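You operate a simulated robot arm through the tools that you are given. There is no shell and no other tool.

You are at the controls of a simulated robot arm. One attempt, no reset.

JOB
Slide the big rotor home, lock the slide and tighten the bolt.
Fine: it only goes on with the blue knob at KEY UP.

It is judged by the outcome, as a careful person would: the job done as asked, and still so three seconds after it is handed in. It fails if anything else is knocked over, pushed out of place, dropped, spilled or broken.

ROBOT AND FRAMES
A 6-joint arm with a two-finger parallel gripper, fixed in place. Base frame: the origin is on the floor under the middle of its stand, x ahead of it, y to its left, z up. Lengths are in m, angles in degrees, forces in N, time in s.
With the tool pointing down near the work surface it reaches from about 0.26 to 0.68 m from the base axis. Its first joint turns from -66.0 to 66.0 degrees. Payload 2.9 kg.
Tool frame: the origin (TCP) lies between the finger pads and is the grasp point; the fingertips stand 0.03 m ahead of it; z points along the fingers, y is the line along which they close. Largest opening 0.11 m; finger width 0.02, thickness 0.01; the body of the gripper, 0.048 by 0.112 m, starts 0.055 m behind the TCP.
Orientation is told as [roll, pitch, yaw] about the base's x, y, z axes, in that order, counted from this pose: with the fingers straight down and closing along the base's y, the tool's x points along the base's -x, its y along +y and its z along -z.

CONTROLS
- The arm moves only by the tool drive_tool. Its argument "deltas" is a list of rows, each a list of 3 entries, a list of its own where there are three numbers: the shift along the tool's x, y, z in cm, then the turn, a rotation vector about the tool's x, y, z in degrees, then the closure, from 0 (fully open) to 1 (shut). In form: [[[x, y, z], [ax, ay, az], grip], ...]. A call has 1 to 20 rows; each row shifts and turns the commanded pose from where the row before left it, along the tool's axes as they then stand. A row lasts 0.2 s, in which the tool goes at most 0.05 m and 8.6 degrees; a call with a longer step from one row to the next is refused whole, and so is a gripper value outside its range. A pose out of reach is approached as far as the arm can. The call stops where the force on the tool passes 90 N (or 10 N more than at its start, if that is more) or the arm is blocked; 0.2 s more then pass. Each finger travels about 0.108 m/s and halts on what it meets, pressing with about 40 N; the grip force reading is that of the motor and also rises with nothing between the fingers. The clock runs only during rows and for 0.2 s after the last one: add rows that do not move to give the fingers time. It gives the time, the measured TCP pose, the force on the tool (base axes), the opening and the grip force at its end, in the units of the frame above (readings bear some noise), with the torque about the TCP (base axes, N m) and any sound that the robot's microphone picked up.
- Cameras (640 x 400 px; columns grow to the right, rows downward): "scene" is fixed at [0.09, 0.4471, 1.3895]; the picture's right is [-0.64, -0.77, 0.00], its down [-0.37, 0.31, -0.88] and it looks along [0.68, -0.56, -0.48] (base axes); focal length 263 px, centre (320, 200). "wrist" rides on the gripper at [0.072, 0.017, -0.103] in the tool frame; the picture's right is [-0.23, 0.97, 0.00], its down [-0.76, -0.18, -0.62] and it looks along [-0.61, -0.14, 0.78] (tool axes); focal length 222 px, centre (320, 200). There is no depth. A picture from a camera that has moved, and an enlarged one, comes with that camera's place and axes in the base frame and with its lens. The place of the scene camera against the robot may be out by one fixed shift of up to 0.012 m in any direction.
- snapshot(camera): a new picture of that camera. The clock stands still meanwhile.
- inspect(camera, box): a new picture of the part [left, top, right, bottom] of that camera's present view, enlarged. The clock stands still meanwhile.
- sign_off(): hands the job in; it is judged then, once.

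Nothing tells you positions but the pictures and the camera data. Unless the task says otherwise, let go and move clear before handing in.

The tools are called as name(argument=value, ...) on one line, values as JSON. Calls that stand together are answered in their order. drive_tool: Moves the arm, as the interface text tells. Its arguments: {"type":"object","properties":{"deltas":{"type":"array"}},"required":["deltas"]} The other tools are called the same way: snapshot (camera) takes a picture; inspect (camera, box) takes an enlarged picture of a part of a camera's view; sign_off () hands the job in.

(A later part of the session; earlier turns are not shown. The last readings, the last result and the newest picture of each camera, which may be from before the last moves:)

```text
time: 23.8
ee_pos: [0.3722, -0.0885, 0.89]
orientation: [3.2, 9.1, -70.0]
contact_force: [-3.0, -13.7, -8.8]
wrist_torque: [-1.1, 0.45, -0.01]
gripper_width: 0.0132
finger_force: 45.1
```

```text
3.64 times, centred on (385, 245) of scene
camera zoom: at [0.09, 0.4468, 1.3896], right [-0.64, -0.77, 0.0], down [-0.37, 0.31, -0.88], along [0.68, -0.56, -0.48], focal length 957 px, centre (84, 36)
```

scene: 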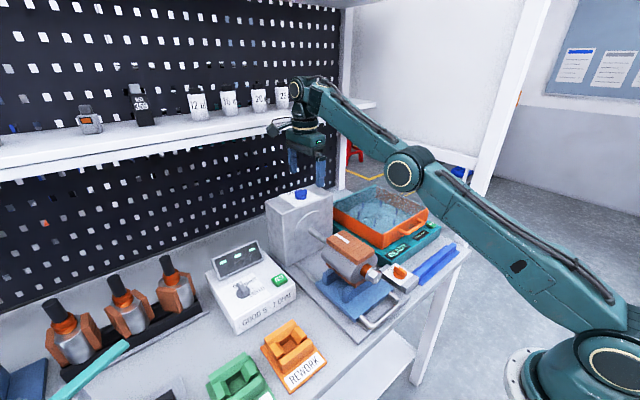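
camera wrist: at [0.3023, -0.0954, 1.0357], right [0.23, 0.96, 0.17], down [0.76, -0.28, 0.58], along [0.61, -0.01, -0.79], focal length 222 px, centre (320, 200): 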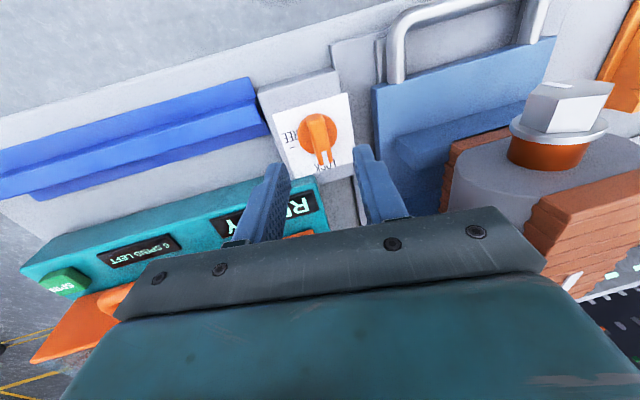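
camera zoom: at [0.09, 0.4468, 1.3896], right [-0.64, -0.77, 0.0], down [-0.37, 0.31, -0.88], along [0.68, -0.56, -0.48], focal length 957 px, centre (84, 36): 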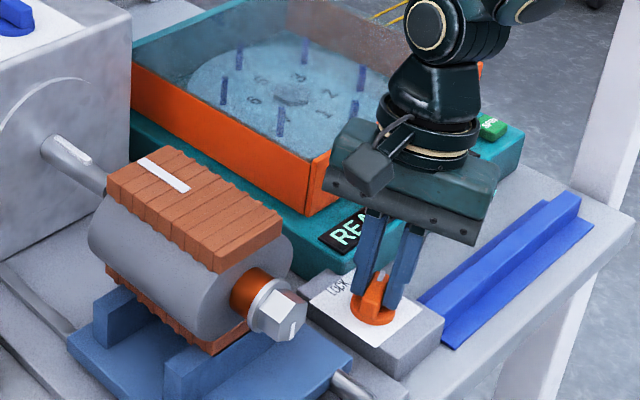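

drive_tool(deltas=[[[0, 0, 0], [0, 0, 6], 1], [[0, 0, 0], [0, 0, 6], 1], [[0, 0, 0], [0, 0, 6], 1], [[0, 0, 0], [0, 0, 2.5], 1], [[0, 0, 0], [0, 0, 0], 1]])

inspect(camera="wrist", box=[240, 90, 400, 230])

inspect(camera="scene", box=[320, 190, 450, 300])

```text
time: 25.0
ee_pos: [0.3723, -0.0895, 0.8904]
orientation: [-0.3, 9.8, -90.8]
contact_force: [-8.5, -13.3, -20.7]
wrist_torque: [-0.6, -0.18, 0.6]
gripper_width: 0.0128
finger_force: 44.7
```

```text
2.86 times, centred on (320, 160) of wrist
camera zoom: at [0.3921, -0.0344, 1.0049], right [0.97, -0.23, -0.04], down [-0.19, -0.85, 0.49], along [-0.15, -0.46, -0.87], focal length 635 px, centre (320, 314)
```

zoom: 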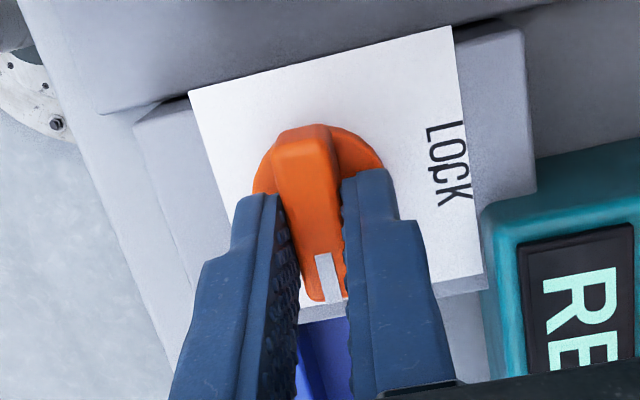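

```text
3.64 times, centred on (385, 245) of scene
camera zoom: at [0.09, 0.4467, 1.3897], right [-0.64, -0.77, 0.0], down [-0.37, 0.31, -0.88], along [0.68, -0.56, -0.48], focal length 957 px, centre (84, 36)
```

zoom: 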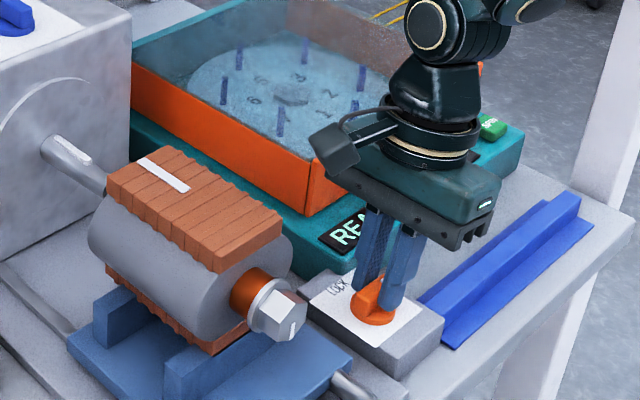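

It's against its stop at FREE (torque rose to 0.6 N·m). I'll release, back off straight and verify.

drive_tool(deltas=[[[0, 0, 0], [0, 0, 0], 0.8], [[0, 0, 0], [0, 0, 0], 0.6], [[0, 0, 0], [0, 0, 0], 0.6], [[0, 0, -2], [0, 0, 0], 0.6], [[0, 0, -4], [0, 0, 0], 0.6], [[0, 0, -4], [0, 0, 0], 0.6], [[0, 0, 0], [0, 0, 0], 0.6]])

snapshot(camera="wrist")

inspect(camera="wrist", box=[260, 90, 380, 210])

```text
time: 26.6
ee_pos: [0.3737, -0.1039, 0.9902]
orientation: [-0.1, 9.9, -90.5]
contact_force: [0.4, 0.3, 1.3]
wrist_torque: [-0.01, -0.01, 0.02]
gripper_width: 0.0439
finger_force: 0.0
```

```text
taken
camera wrist: at [0.3931, -0.051, 1.1045], right [0.97, -0.23, -0.04], down [-0.18, -0.86, 0.48], along [-0.15, -0.46, -0.87], focal length 222 px, centre (320, 200)
```

wrist: 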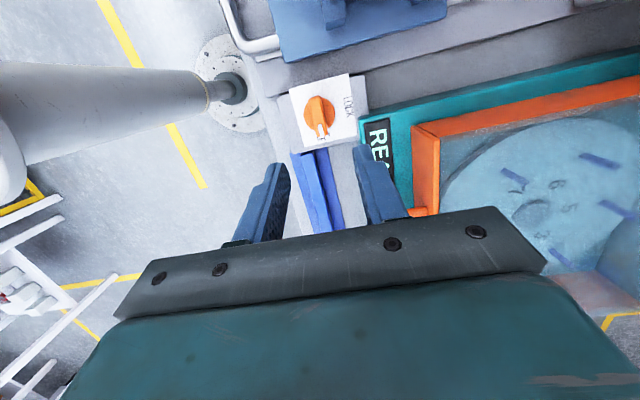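

```text
3.33 times, centred on (320, 150) of wrist
camera zoom: at [0.3931, -0.051, 1.1045], right [0.97, -0.23, -0.04], down [-0.18, -0.86, 0.48], along [-0.15, -0.46, -0.87], focal length 740 px, centre (320, 367)
```

zoom: 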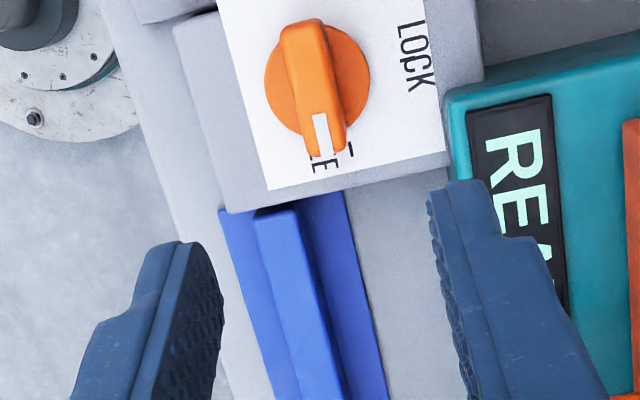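

inspect(camera="wrist", box=[290, 70, 360, 150])

inspect(camera="scene", box=[370, 240, 440, 300])

```text
5.00 times, centred on (325, 110) of wrist
camera zoom: at [0.3931, -0.051, 1.1045], right [0.97, -0.23, -0.04], down [-0.18, -0.86, 0.48], along [-0.15, -0.46, -0.87], focal length 1111 px, centre (295, 650)
```

zoom: 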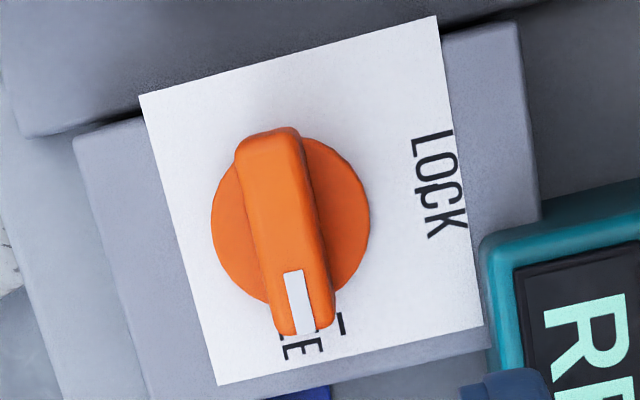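

```text
6.67 times, centred on (405, 270) of scene
camera zoom: at [0.09, 0.4471, 1.3895], right [-0.64, -0.77, 0.0], down [-0.37, 0.31, -0.88], along [0.68, -0.56, -0.48], focal length 1755 px, centre (-247, -267)
```

zoom: 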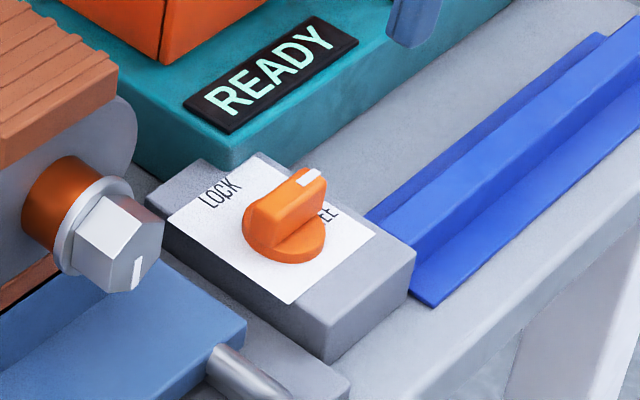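

The knob is turned past the FREE tick to its stop. Next comes the U-handle of the carriage, at about (0.32, 0.046, 0.835); I'll swing back to yaw 0, close the fingers, and look at the handle from in front.

drive_tool(deltas=[[[0, 0, -3], [0, -5, 0], 0.6], [[0, 0, -3], [0, -5, 0], 0.8], [[0, 0, 0], [0, 0, -8.2], 1], [[0, 0, 0], [0, 0, -8.2], 1], [[0, 0, 0], [0, 0, -8.2], 1], [[0, 0, 0], [0, 0, -8.2], 1], [[0, 0, 0], [0, 0, -8.2], 1], [[0, 0, 0], [0, 0, -8.2], 1], [[0, 0, 0], [0, 0, -8.2], 1], [[0, 0, 0], [0, 0, -8.2], 1], [[0, 0, 0], [0, 0, -8.2], 1], [[0, 0, 0], [0, 0, -8.2], 1], [[0, 0, 0], [0, 0, -8.4], 1], [[0, 0, 0], [0, 0, 0], 1]])

snapshot(camera="scene")

```text
time: 29.6
ee_pos: [0.3734, -0.1125, 1.0508]
orientation: [-0.3, 0.0, 0.1]
contact_force: [0.0, -0.3, 0.0]
wrist_torque: [-0.04, 0.04, 0.0]
gripper_width: 0.0003
finger_force: 37.4
```

```text
taken
```

scene: 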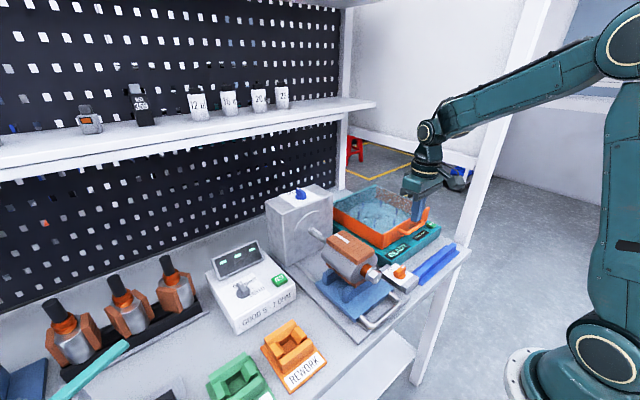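

drive_tool(deltas=[[[2.0, 3.0, 0], [0, 0, 0], 1], [[2.0, 3.0, 0], [0, 0, 0], 1], [[2.0, 3.4, 1], [0, 0, 0], 1], [[1.5, 3.4, 1], [0, 0, 0], 1], [[1, 3.4, 1], [0, 0, 0], 1], [[0, 0, 0], [0, 0, 0], 1]])

snapshot(camera="wrist")

inspect(camera="wrist", box=[220, 80, 440, 220])

snapshot(camera="scene")

```text
time: 31.0
ee_pos: [0.2886, 0.049, 1.0184]
orientation: [-0.3, 0.1, -0.1]
contact_force: [-0.2, 0.7, 0.2]
wrist_torque: [0.03, 0.01, 0.01]
gripper_width: 0.0
finger_force: 37.4
```

```text
taken
camera wrist: at [0.2188, 0.0674, 1.1211], right [0.23, 0.97, 0.0], down [0.76, -0.18, 0.62], along [0.61, -0.14, -0.78], focal length 222 px, centre (320, 200)
```

wrist: 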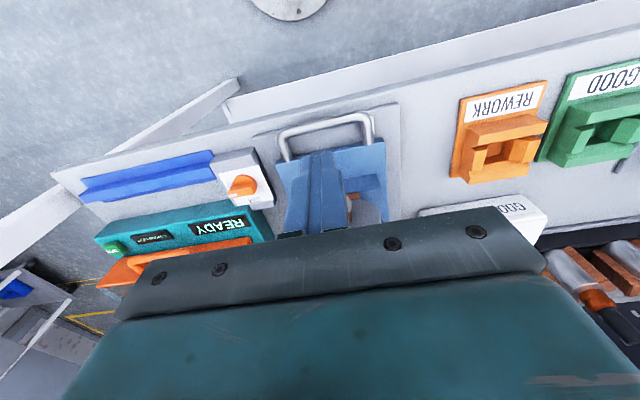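

```text
2.86 times, centred on (330, 150) of wrist
camera zoom: at [0.2188, 0.0674, 1.1211], right [0.23, 0.97, 0.0], down [0.76, -0.18, 0.62], along [0.61, -0.14, -0.78], focal length 635 px, centre (291, 343)
```

zoom: 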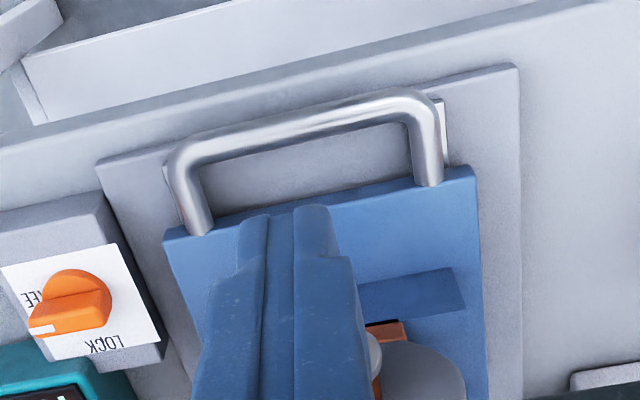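

```text
taken
```

scene: 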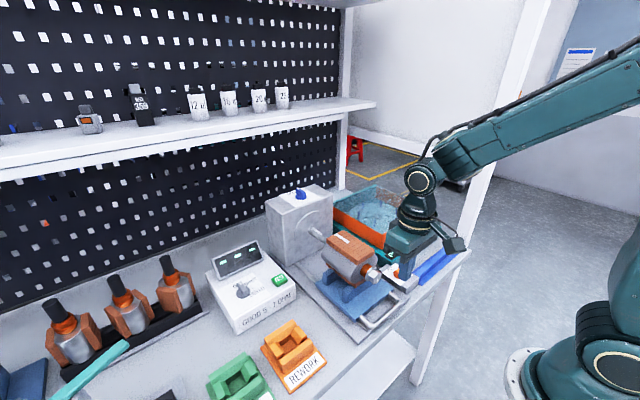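

The U-handle crossbar is centred near (0.318, 0.048, 0.842), with the finger tips now just in front of and above it. I'll descend in front of it with closed fingers.

drive_tool(deltas=[[[0.3, -0.1, 4], [0, 0, 0], 1], [[0, 0, 4], [0, 0, 0], 1], [[0, 0, 4], [0, 0, 0], 1], [[0, 0, 2.5], [0, 0, 0], 1], [[0, 0, 1.3], [0, 0, 0], 1], [[0, 0, 0], [0, 0, 0], 1]])

snapshot(camera="wrist")

inspect(camera="scene", box=[300, 210, 460, 330])

```text
time: 32.4
ee_pos: [0.2845, 0.0487, 0.8607]
orientation: [-0.2, 0.1, -0.1]
contact_force: [0.4, -0.2, 0.1]
wrist_torque: [-0.01, 0.02, 0.0]
gripper_width: 0.0
finger_force: 37.7
```

```text
taken
camera wrist: at [0.2144, 0.0663, 0.9639], right [0.23, 0.97, 0.0], down [0.76, -0.18, 0.62], along [0.61, -0.14, -0.78], focal length 222 px, centre (320, 200)
```

wrist: 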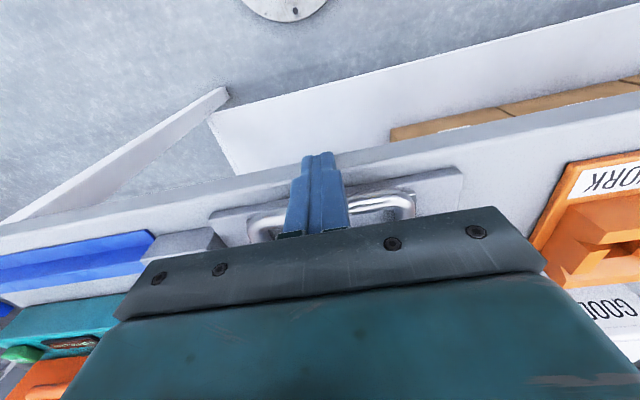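

```text
3.33 times, centred on (380, 270) of scene
camera zoom: at [0.09, 0.4471, 1.3895], right [-0.64, -0.77, 0.0], down [-0.37, 0.31, -0.88], along [0.68, -0.56, -0.48], focal length 878 px, centre (120, -33)
```

zoom: 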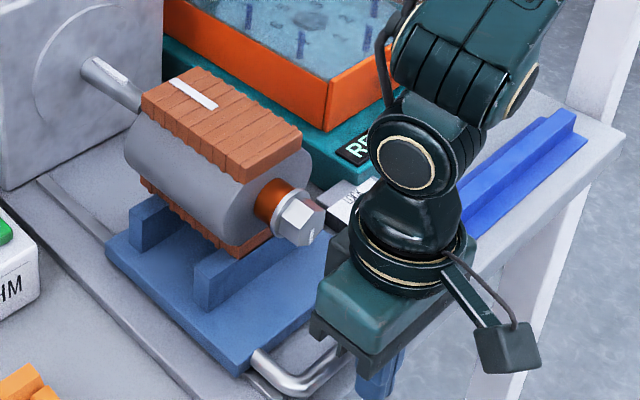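

Fingers are down in front of the crossbar. I'll press forward gently and watch for contact force.

drive_tool(deltas=[[[-0.5, 0, 0], [0, 0, 0], 1], [[-0.5, 0, 0], [0, 0, 0], 1], [[-0.5, 0, 0], [0, 0, 0], 1], [[-0.5, 0, 0], [0, 0, 0], 1], [[-0.3, 0, 0], [0, 0, 0], 1], [[-0.3, 0, 0], [0, 0, 0], 1]])

inspect(camera="scene", box=[300, 210, 460, 330])

```text
time: 33.8
ee_pos: [0.3056, 0.0482, 0.8609]
orientation: [0.0, 1.0, 0.1]
contact_force: [-34.9, 4.0, 33.4]
wrist_torque: [0.23, 0.66, 0.14]
gripper_width: 0.0
finger_force: 38.3
```

```text
3.33 times, centred on (380, 270) of scene
camera zoom: at [0.0888, 0.4471, 1.3896], right [-0.64, -0.77, 0.0], down [-0.37, 0.31, -0.88], along [0.68, -0.56, -0.48], focal length 878 px, centre (120, -33)
```

zoom: 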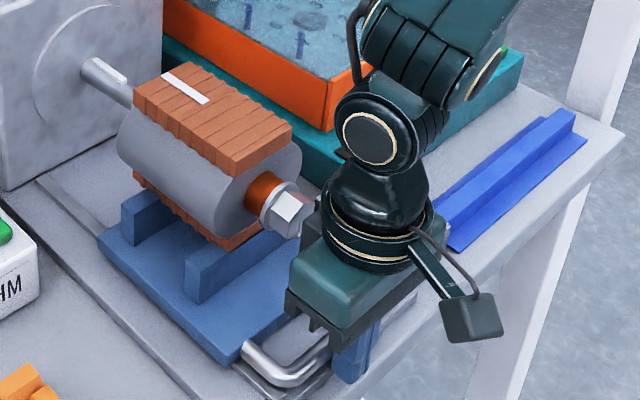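

The carriage has moved about 8 mm, so it is free, but there's an unexpected 33 N upward force. I'll look closely before pushing on.

snapshot(camera="wrist")

inspect(camera="wrist", box=[220, 100, 440, 240])

inspect(camera="scene", box=[350, 280, 420, 330])

```text
taken
camera wrist: at [0.2367, 0.0653, 0.9656], right [0.23, 0.97, -0.01], down [0.77, -0.18, 0.61], along [0.59, -0.14, -0.79], focal length 222 px, centre (320, 200)
```

wrist: 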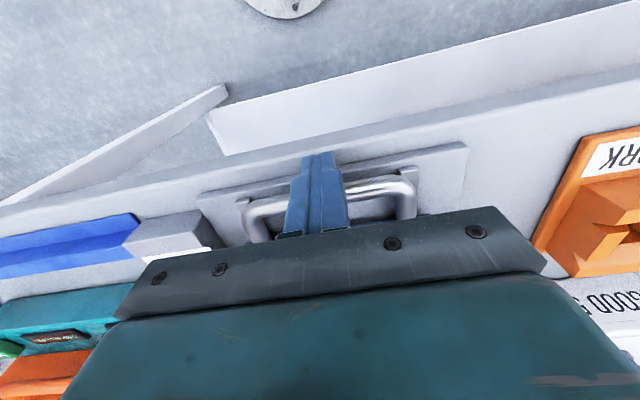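

```text
2.86 times, centred on (330, 170) of wrist
camera zoom: at [0.2367, 0.0653, 0.9656], right [0.23, 0.97, -0.01], down [0.77, -0.18, 0.61], along [0.59, -0.14, -0.79], focal length 635 px, centre (291, 286)
```

zoom: 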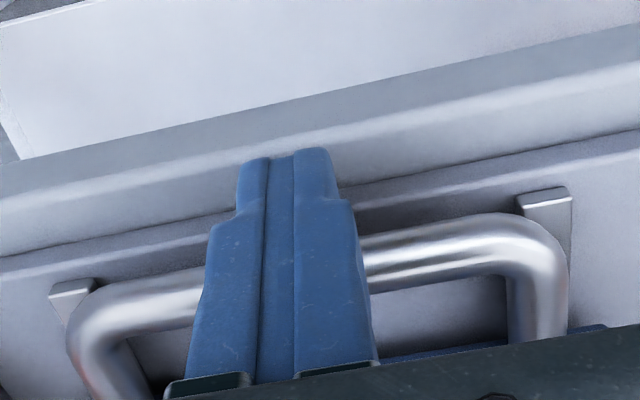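

```text
8.00 times, centred on (385, 305) of scene
camera zoom: at [0.0888, 0.4471, 1.3896], right [-0.64, -0.77, 0.0], down [-0.37, 0.31, -0.88], along [0.68, -0.56, -0.48], focal length 2106 px, centre (-200, -640)
```

zoom: 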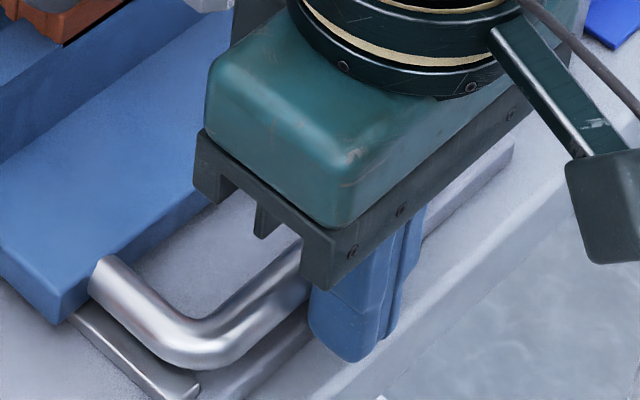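

The fingertips are touching the base plate's front edge, while the bar itself is higher (z ≈ 0.848). I'll back off a touch, rise 9–10 mm, then push again.

drive_tool(deltas=[[[0.6, 0, 0], [0, 0, 0], 1], [[0, 0, -0.95], [0, 0, 0], 1], [[0, 0, 0], [0, 0, 0], 1]])

drive_tool(deltas=[[[-0.5, 0, 0], [0, 0, 0], 1], [[-0.4, 0, 0], [0, 0, 0], 1], [[-0.4, 0, 0], [0, 0, 0], 1], [[-0.4, 0, 0], [0, 0, 0], 1]])

inspect(camera="scene", box=[270, 190, 430, 310])

```text
time: 34.6
ee_pos: [0.3065, 0.0481, 0.8711]
orientation: [-0.3, 0.0, -0.2]
contact_force: [0.3, 0.4, 0.7]
wrist_torque: [0.02, -0.02, 0.03]
gripper_width: 0.0
finger_force: 37.5
```

```text
time: 35.6
ee_pos: [0.3228, 0.048, 0.8698]
orientation: [-0.1, -0.1, -0.1]
contact_force: [-1.8, -0.4, -1.1]
wrist_torque: [-0.01, 0.05, 0.0]
gripper_width: 0.0001
finger_force: 37.5
```

```text
3.33 times, centred on (350, 250) of scene
camera zoom: at [0.09, 0.4471, 1.3895], right [-0.64, -0.77, 0.0], down [-0.37, 0.31, -0.88], along [0.68, -0.56, -0.48], focal length 878 px, centre (220, 33)
```

zoom: 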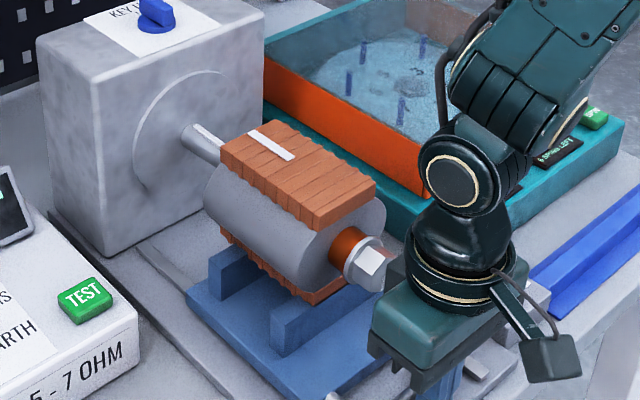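

The carriage now slides with almost no force. I'll keep pushing in small steps.

drive_tool(deltas=[[[-0.5, 0, 0], [0, 0, 0], 1], [[-0.5, 0, 0], [0, 0, 0], 1], [[-0.5, 0, 0], [0, 0, 0], 1], [[-0.5, 0, 0], [0, 0, 0], 1], [[-0.5, 0, 0], [0, 0, 0], 1], [[-0.5, 0, 0], [0, 0, 0], 1]])

inspect(camera="scene", box=[270, 190, 430, 310])

```text
time: 37.0
ee_pos: [0.3516, 0.049, 0.8713]
orientation: [-0.1, 0.1, -0.1]
contact_force: [-0.5, -0.3, 0.2]
wrist_torque: [-0.03, 0.03, -0.02]
gripper_width: 0.0002
finger_force: 37.3
```

```text
3.33 times, centred on (350, 250) of scene
camera zoom: at [0.09, 0.4471, 1.3895], right [-0.64, -0.77, 0.0], down [-0.37, 0.31, -0.88], along [0.68, -0.56, -0.48], focal length 878 px, centre (220, 33)
```

zoom: 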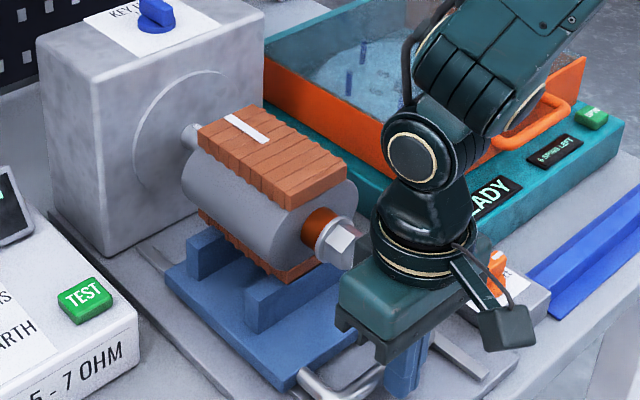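

drive_tool(deltas=[[[-0.5, 0, 0], [0, 0, 0], 1], [[-0.5, 0, 0], [0, 0, 0], 1], [[-0.5, 0, 0], [0, 0, 0], 1], [[-0.5, 0, 0], [0, 0, 0], 1]])

inspect(camera="scene", box=[270, 190, 430, 310])

```text
time: 38.0
ee_pos: [0.3719, 0.0494, 0.8714]
orientation: [-0.2, 0.1, -0.1]
contact_force: [-0.7, 0.9, -0.3]
wrist_torque: [0.01, -0.03, 0.0]
gripper_width: 0.0001
finger_force: 37.5
```

```text
3.33 times, centred on (350, 250) of scene
camera zoom: at [0.0899, 0.4471, 1.3895], right [-0.64, -0.77, 0.0], down [-0.37, 0.31, -0.88], along [0.68, -0.56, -0.48], focal length 878 px, centre (220, 33)
```

zoom: 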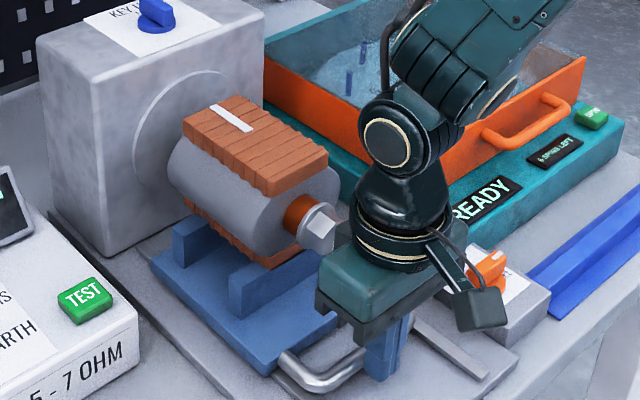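

drive_tool(deltas=[[[-0.4, 0, 0], [0, 0, 0], 1], [[-0.4, 0, 0], [0, 0, 0], 1], [[-0.4, 0, 0], [0, 0, 0], 1], [[-0.4, 0, 0], [0, 0, 0], 1]])

inspect(camera="scene", box=[270, 190, 430, 310])

```text
time: 39.0
ee_pos: [0.3898, 0.0493, 0.8699]
orientation: [-0.1, 0.0, -0.1]
contact_force: [-1.5, -0.2, 0.7]
wrist_torque: [-0.01, 0.07, 0.05]
gripper_width: 0.0
finger_force: 37.7
```

```text
3.33 times, centred on (350, 250) of scene
camera zoom: at [0.0899, 0.4471, 1.3895], right [-0.64, -0.77, 0.0], down [-0.37, 0.31, -0.88], along [0.68, -0.56, -0.48], focal length 878 px, centre (220, 33)
```

zoom: 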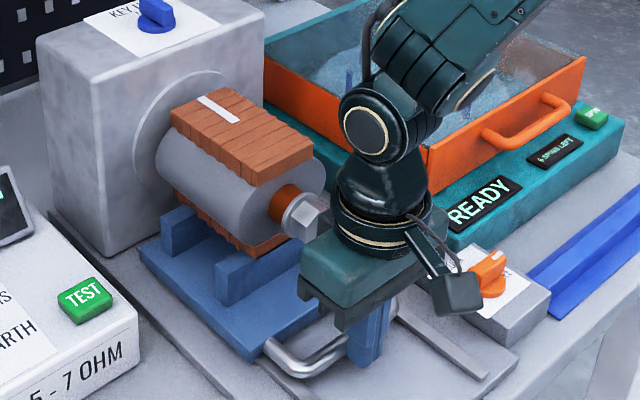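

drive_tool(deltas=[[[-0.3, 0, 0], [0, 0, 0], 1], [[-0.3, 0, 0], [0, 0, 0], 1], [[-0.3, 0, 0], [0, 0, 0], 1], [[-0.3, 0, 0], [0, 0, 0], 1], [[-0.3, 0, 0], [0, 0, 0], 1], [[-0.3, 0, 0], [0, 0, 0], 1]])

inspect(camera="scene", box=[270, 190, 430, 310])

```text
time: 40.4
ee_pos: [0.3979, 0.0489, 0.869]
orientation: [-0.2, 1.5, 0.0]
contact_force: [-44.3, 6.5, 22.2]
wrist_torque: [0.19, 0.77, 0.06]
gripper_width: 0.0001
finger_force: 38.0
```

```text
3.33 times, centred on (350, 250) of scene
camera zoom: at [0.0886, 0.4472, 1.3896], right [-0.64, -0.77, 0.0], down [-0.37, 0.31, -0.88], along [0.68, -0.56, -0.48], focal length 878 px, centre (220, 33)
```

zoom: 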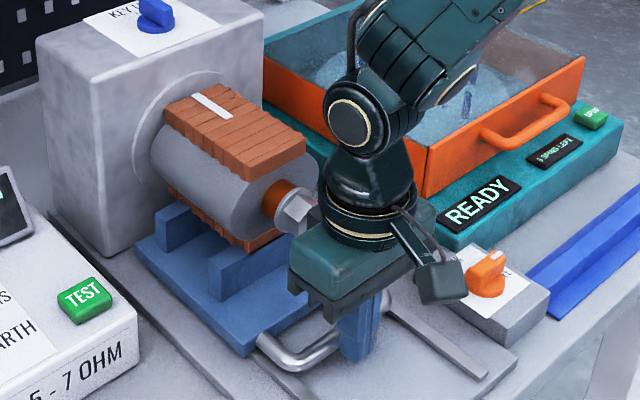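

Resistance rose to 44 N after about 10 cm of travel, which suggests the rotor is home. I'll look closely at the rear gap.

inspect(camera="scene", box=[295, 200, 365, 260])

snapshot(camera="wrist")

```text
6.67 times, centred on (330, 230) of scene
camera zoom: at [0.0886, 0.4472, 1.3896], right [-0.64, -0.77, 0.0], down [-0.37, 0.31, -0.88], along [0.68, -0.56, -0.48], focal length 1755 px, centre (253, 0)
```

zoom: 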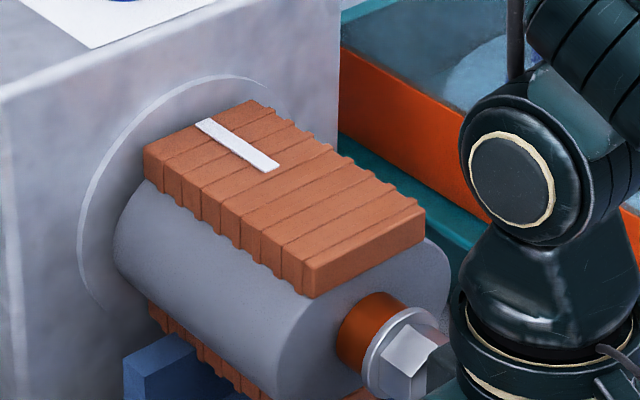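

```text
taken
camera wrist: at [0.3297, 0.0655, 0.9741], right [0.23, 0.97, -0.01], down [0.78, -0.17, 0.6], along [0.59, -0.14, -0.8], focal length 222 px, centre (320, 200)
```

wrist: 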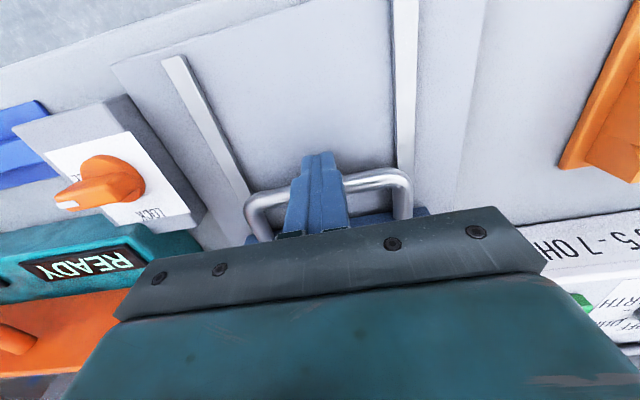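

drive_tool(deltas=[[[-0.3, 0, 0], [0, 0, 0], 1], [[0, 0, 0], [0, 0, 0], 1]])

inspect(camera="scene", box=[295, 200, 365, 260])

```text
time: 41.0
ee_pos: [0.3977, 0.0479, 0.8681]
orientation: [-0.3, 2.0, 0.0]
contact_force: [-55.9, 8.4, 28.1]
wrist_torque: [0.08, 0.93, 0.11]
gripper_width: 0.0005
finger_force: 37.8
```

```text
6.67 times, centred on (330, 230) of scene
camera zoom: at [0.0883, 0.4472, 1.3896], right [-0.64, -0.77, 0.0], down [-0.37, 0.31, -0.88], along [0.68, -0.56, -0.48], focal length 1755 px, centre (253, 0)
```

zoom: 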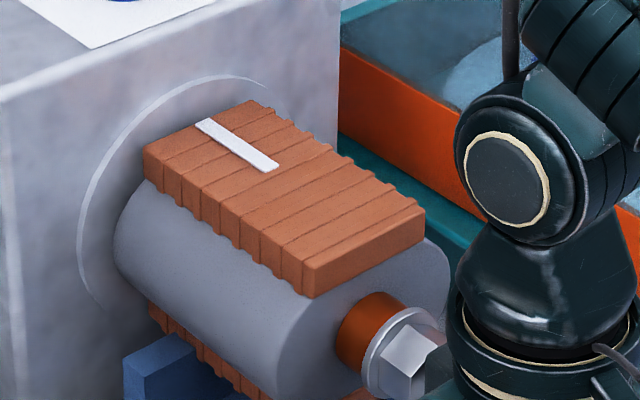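

No further motion at 56 N: it's hard against the stop, so the rotor is home. I'll back off gently, rise, and turn the gripper to −90° yaw to relock the orange knob.

drive_tool(deltas=[[[0.8, 0, 0], [0, 0, 0], 1], [[1.2, 0, 0], [0, 0, 0], 1], [[2, 0, 0], [0, 0, 0], 1], [[0, 0, -3], [0, 0, 0], 1], [[0, 0, -4], [0, 0, 0], 1], [[0, 0, -4], [0, 0, 0], 0.8], [[0, 0, -4], [0, 0, 0], 0.6], [[0, 0, 0], [0, 0, 8.2], 0.6], [[0, 0, 0], [0, 0, 8.2], 0.6], [[0, 0, 0], [0, 0, 8.2], 0.6], [[0, 0, 0], [0, 0, 8.2], 0.6], [[0, 0, 0], [0, 0, 8.2], 0.6], [[0, 0, 0], [0, 0, 8.2], 0.6], [[0, 0, 0], [0, 0, 8.2], 0.6], [[0, 0, 0], [0, 0, 8.2], 0.6], [[0, 0, 0], [0, 0, 8.2], 0.6], [[0, 0, 0], [0, 0, 8.2], 0.6], [[0, 0, 0], [0, 0, 8], 0.6], [[0, 0, 0], [0, 0, 0], 0.6]])

snapshot(camera="scene")

snapshot(camera="wrist")

```text
time: 45.0
ee_pos: [0.3695, 0.0486, 1.0216]
orientation: [-0.1, -0.2, -90.2]
contact_force: [-0.2, 0.8, -0.5]
wrist_torque: [0.04, 0.0, 0.0]
gripper_width: 0.044
finger_force: 0.1
```

```text
taken
```

scene: 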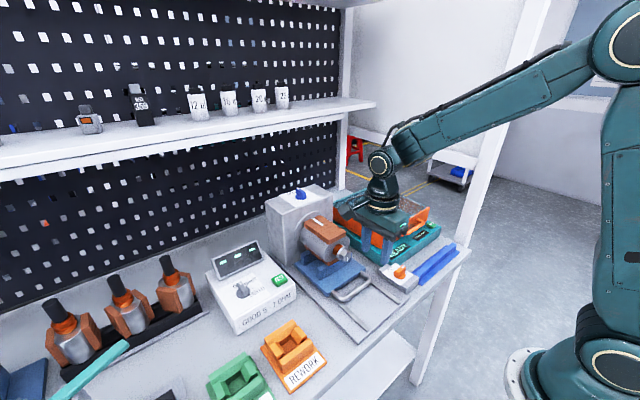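

```text
taken
camera wrist: at [0.3889, 0.1217, 1.1238], right [0.97, -0.23, 0.0], down [-0.18, -0.76, 0.63], along [-0.14, -0.61, -0.78], focal length 222 px, centre (320, 200)
```

wrist: 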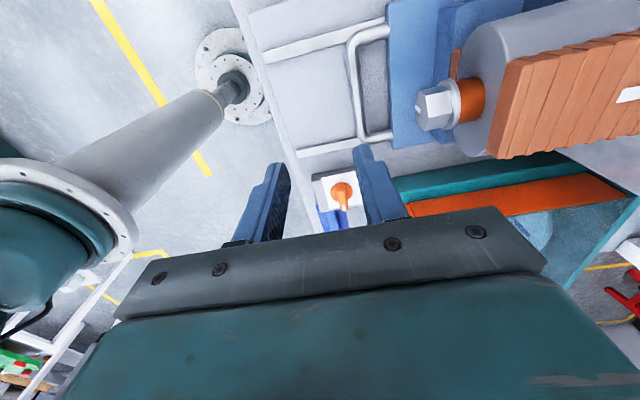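

drive_tool(deltas=[[[-3.3, 0.07, 0], [0, 0, 0], 0.6], [[-3.3, 0.07, 1.5], [0, 0, 0], 0.6], [[-3.3, 0.08, 2.8], [0, 0, 0], 0.6], [[-3.2, 0.08, 2.8], [0, 0, 0], 0.6], [[0, 0, 0], [0, 0, 0], 0.6]])

inspect(camera="wrist", box=[240, 70, 400, 230])

snapshot(camera="wrist")

```text
time: 46.2
ee_pos: [0.3729, -0.0847, 0.9491]
orientation: [0.0, -0.2, -90.1]
contact_force: [-1.2, 0.4, -0.7]
wrist_torque: [0.01, -0.04, -0.01]
gripper_width: 0.0442
finger_force: 0.0
```

```text
2.50 times, centred on (320, 150) of wrist
camera zoom: at [0.3912, -0.0118, 1.0512], right [0.97, -0.23, 0.0], down [-0.18, -0.76, 0.63], along [-0.14, -0.61, -0.78], focal length 555 px, centre (320, 325)
```

zoom: 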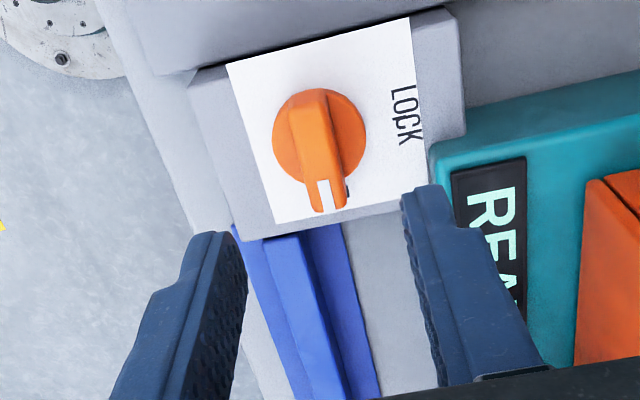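

```text
taken
camera wrist: at [0.3912, -0.0118, 1.0512], right [0.97, -0.23, 0.0], down [-0.18, -0.76, 0.63], along [-0.14, -0.61, -0.78], focal length 222 px, centre (320, 200)
```

wrist: 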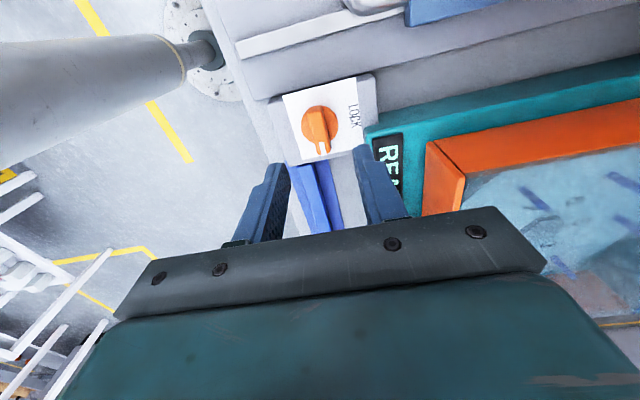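

The knob sits within 1 mm in x and ~3 mm in y of the tool axis. I'll correct that, descend, and close on the bar.

drive_tool(deltas=[[[0.25, 0.08, 2], [0, 0, 0], 0.6], [[0, 0, 2], [0, 0, 0], 0.6], [[0, 0, 1.65], [0, 0, 0], 0.6], [[0, 0, 0], [0, 0, 0], 0.75], [[0, 0, 0], [0, 0, 0], 0.9], [[0, 0, 0], [0, 0, 0], 1]])

inspect(camera="wrist", box=[240, 90, 400, 230])

inspect(camera="scene", box=[320, 190, 450, 300])

```text
time: 47.6
ee_pos: [0.3711, -0.0815, 0.8923]
orientation: [-0.2, -0.2, -90.1]
contact_force: [-0.6, 0.2, -2.1]
wrist_torque: [-0.09, -0.12, 0.06]
gripper_width: 0.0129
finger_force: 45.2
```

```text
2.86 times, centred on (320, 160) of wrist
camera zoom: at [0.3912, -0.0086, 0.9944], right [0.97, -0.23, 0.0], down [-0.18, -0.76, 0.63], along [-0.14, -0.61, -0.78], focal length 635 px, centre (320, 314)
```

zoom: 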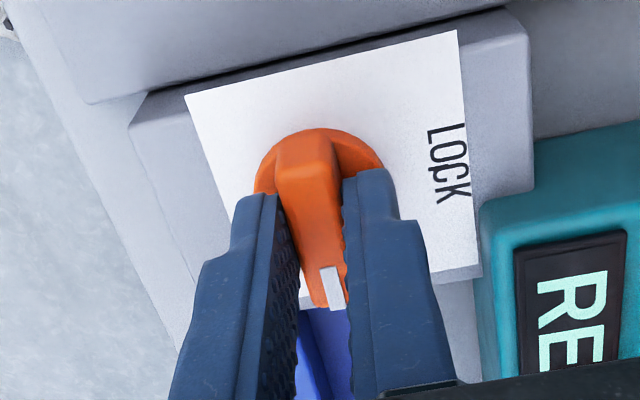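

```text
3.64 times, centred on (385, 245) of scene
camera zoom: at [0.09, 0.4471, 1.3895], right [-0.64, -0.77, 0.0], down [-0.37, 0.31, -0.88], along [0.68, -0.56, -0.48], focal length 957 px, centre (84, 36)
```

zoom: 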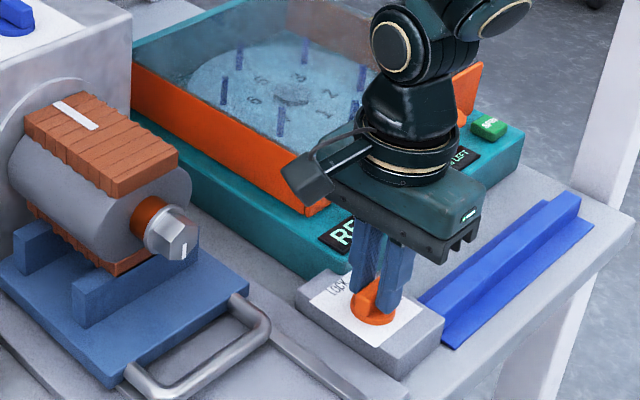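

Very clean grip. I'll turn the knob counter-clockwise back toward LOCK.

drive_tool(deltas=[[[0, 0, 0], [0, 0, -6], 1], [[0, 0, 0], [0, 0, -6], 1], [[0, 0, 0], [0, 0, -6], 1], [[0, 0, 0], [0, 0, -6], 1], [[0, 0, 0], [0, 0, -6], 1], [[0, 0, 0], [0, 0, -6], 1], [[0, 0, 0], [0, 0, -6], 1], [[0, 0, 0], [0, 0, -6], 1], [[0, 0, 0], [0, 0, -6], 1], [[0, 0, 0], [0, 0, -6], 1], [[0, 0, 0], [0, 0, 0], 1]])

inspect(camera="wrist", box=[240, 90, 400, 230])

```text
time: 50.0
ee_pos: [0.3707, -0.0819, 0.8927]
orientation: [-0.5, 0.3, -30.1]
contact_force: [-14.0, -17.8, -31.5]
wrist_torque: [-0.19, -0.03, 0.01]
gripper_width: 0.0126
finger_force: 44.7
```

```text
2.86 times, centred on (320, 160) of wrist
camera zoom: at [0.3195, -0.0302, 0.9957], right [0.69, 0.73, -0.01], down [0.57, -0.53, 0.62], along [0.45, -0.43, -0.78], focal length 635 px, centre (320, 314)
```

zoom: 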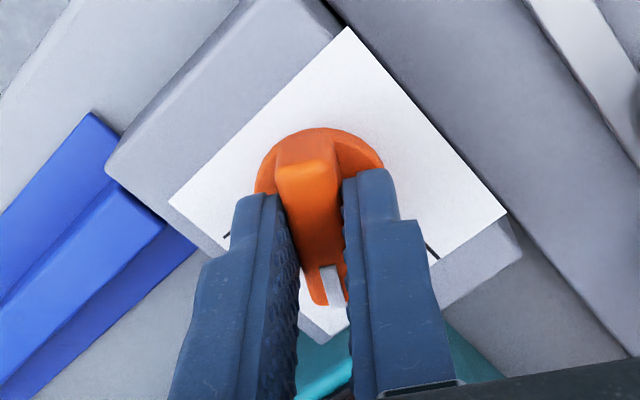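

drive_tool(deltas=[[[0, 0, 0.1], [0, 0, -6], 1], [[0, 0, 0], [0, 0, -6], 1], [[0, 0, 0], [0, 0, -6], 1], [[0, 0, 0], [0, 0, -6], 1], [[0, 0, 0], [0, 0, -6], 1], [[0, 0, 0], [0, 0, 0], 1]])

inspect(camera="wrist", box=[240, 90, 400, 230])

inspect(camera="scene", box=[320, 190, 450, 300])

```text
time: 51.4
ee_pos: [0.3703, -0.0819, 0.8912]
orientation: [-0.5, 0.4, -0.2]
contact_force: [-23.6, -22.1, -7.7]
wrist_torque: [-0.15, -0.38, -0.05]
gripper_width: 0.013
finger_force: 45.0
```

```text
2.86 times, centred on (320, 160) of wrist
camera zoom: at [0.3008, -0.0644, 0.9959], right [0.23, 0.97, -0.01], down [0.76, -0.18, 0.62], along [0.6, -0.15, -0.78], focal length 635 px, centre (320, 314)
```

zoom: 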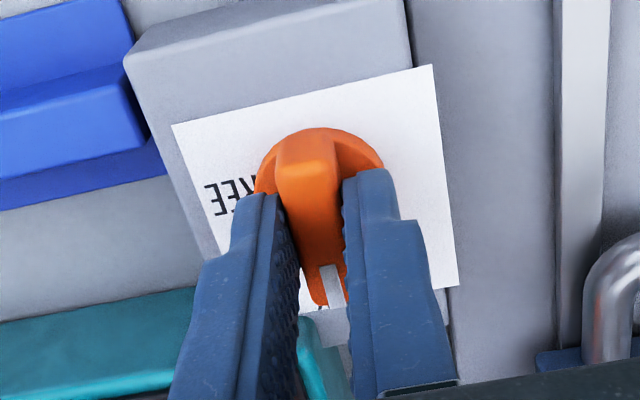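

```text
3.64 times, centred on (385, 245) of scene
camera zoom: at [0.0895, 0.4465, 1.3898], right [-0.64, -0.77, 0.0], down [-0.37, 0.31, -0.88], along [0.68, -0.56, -0.48], focal length 957 px, centre (84, 36)
```

zoom: 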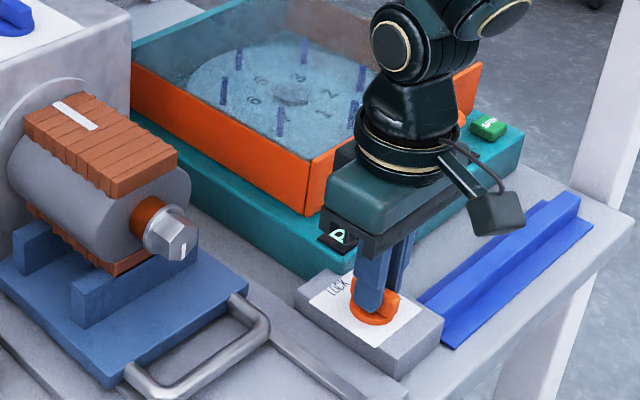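

The knob is back at +x. I'll release, lift straight off, and compare its pointer with the LOCK tick.

drive_tool(deltas=[[[0, 0, 0], [0, 0, 0], 0.8], [[0, 0, 0], [0, 0, 0], 0.6], [[0, 0, 0], [0, 0, 0], 0.6], [[0, 0, -2], [0, 0, 0], 0.6], [[0, 0, -4], [0, 0, 0], 0.6], [[0, 0, -4], [0, 0, 0], 0.6], [[0, 0, 0], [0, 0, 0], 0.6]])

snapshot(camera="wrist")

inspect(camera="wrist", box=[280, 90, 370, 180])

inspect(camera="scene", box=[370, 240, 440, 300])

```text
time: 53.0
ee_pos: [0.3723, -0.0792, 0.9933]
orientation: [-0.2, 0.1, -0.1]
contact_force: [0.9, 0.5, 0.0]
wrist_torque: [0.0, 0.0, 0.01]
gripper_width: 0.0441
finger_force: 0.0
```

```text
taken
camera wrist: at [0.3023, -0.0609, 1.0962], right [0.23, 0.97, 0.0], down [0.76, -0.18, 0.62], along [0.61, -0.14, -0.78], focal length 222 px, centre (320, 200)
```

wrist: 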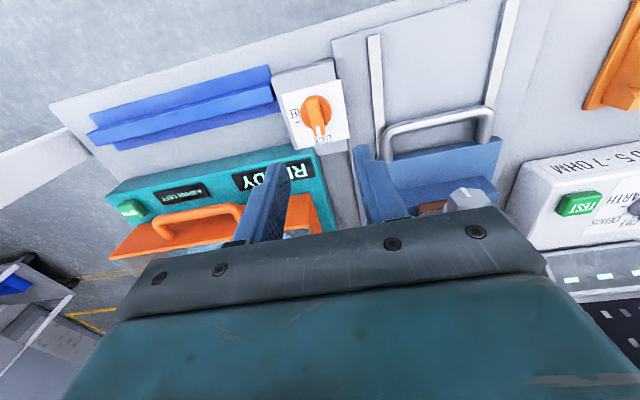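

```text
4.44 times, centred on (325, 135) of wrist
camera zoom: at [0.3023, -0.0609, 1.0962], right [0.23, 0.97, 0.0], down [0.76, -0.18, 0.62], along [0.61, -0.14, -0.78], focal length 987 px, centre (298, 489)
```

zoom: 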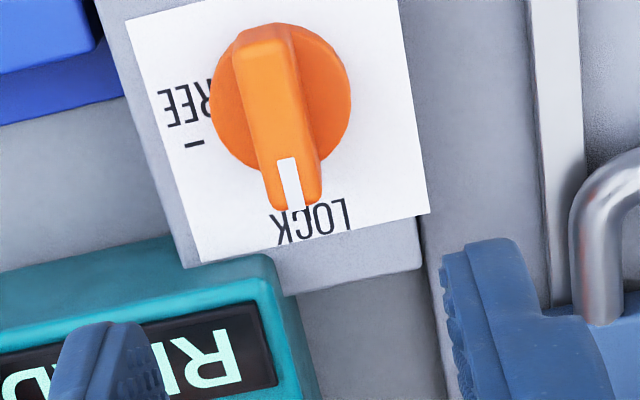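

```text
6.67 times, centred on (405, 270) of scene
camera zoom: at [0.09, 0.4471, 1.3895], right [-0.64, -0.77, 0.0], down [-0.37, 0.31, -0.88], along [0.68, -0.56, -0.48], focal length 1755 px, centre (-247, -267)
```

zoom: 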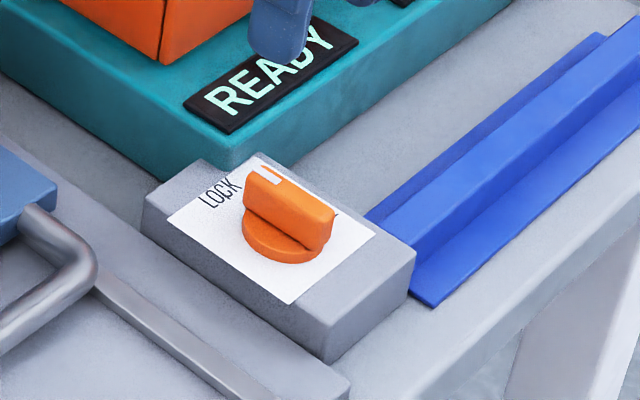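

The orange knob points at LOCK again. Next is the bolt head, now expected near (0.468, 0.049, 0.927); I'll move in front of and above it with the fingers open and tilt for a more face-on view.

drive_tool(deltas=[[[0, 0, -4], [0, 0, 0], 0.6], [[0, 3.5, -2], [0, 0, 0], 0.4], [[0, 3.5, 0], [0, 0, 0], 0.2], [[0, 3.5, 0], [0, 0, 0], 0], [[0, 3.6, 0], [0, 0, 0], 0], [[0, 0, 0], [0, -8, 0], 0], [[0, 0, 0], [0, -8, 0], 0], [[0, 0, 0], [0, -8, 0], 0], [[0, 0, 0], [0, 0, 0], 0]])

snapshot(camera="wrist")

```text
time: 55.0
ee_pos: [0.3724, 0.0613, 1.0528]
orientation: [-0.2, -24.0, 0.0]
contact_force: [-0.2, 0.3, 0.1]
wrist_torque: [-0.02, -0.05, -0.01]
gripper_width: 0.1103
finger_force: 0.0
```

```text
taken
camera wrist: at [0.2664, 0.0788, 1.1164], right [0.21, 0.97, 0.09], down [0.44, -0.18, 0.88], along [0.87, -0.14, -0.47], focal length 222 px, centre (320, 200)
```

wrist: 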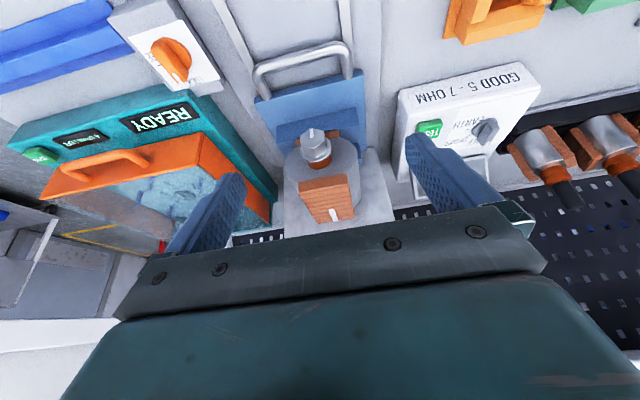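

inspect(camera="wrist", box=[270, 100, 370, 190])

inspect(camera="scene", box=[320, 225, 380, 275])

snapshot(camera="scene")

```text
4.44 times, centred on (320, 145) of wrist
camera zoom: at [0.2664, 0.0788, 1.1164], right [0.21, 0.97, 0.09], down [0.44, -0.18, 0.88], along [0.87, -0.14, -0.47], focal length 987 px, centre (320, 444)
```

zoom: 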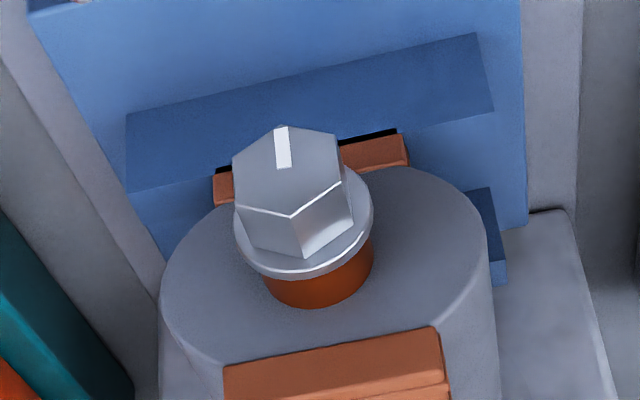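

```text
8.00 times, centred on (350, 250) of scene
camera zoom: at [0.09, 0.4471, 1.3895], right [-0.64, -0.77, 0.0], down [-0.37, 0.31, -0.88], along [0.68, -0.56, -0.48], focal length 2106 px, centre (80, -200)
```

zoom: 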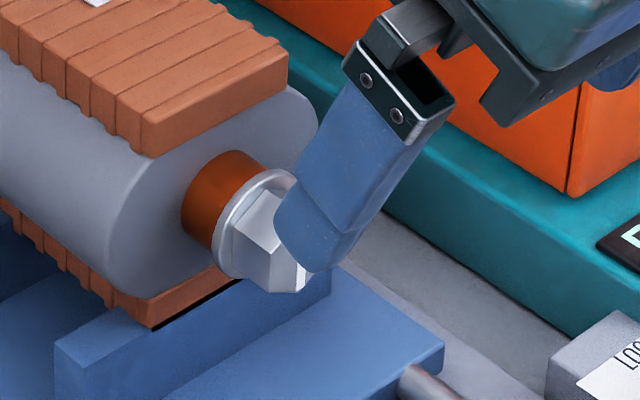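

```text
taken
```

scene: 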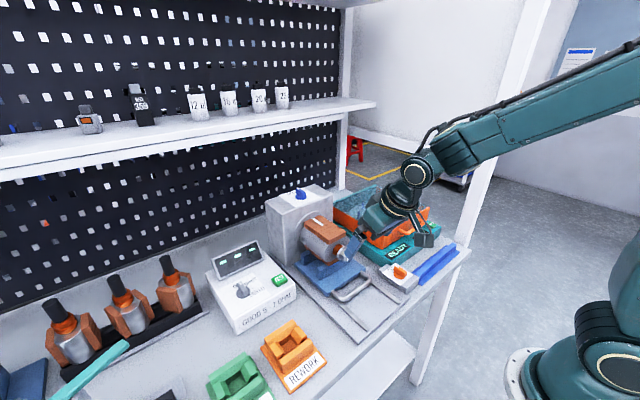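

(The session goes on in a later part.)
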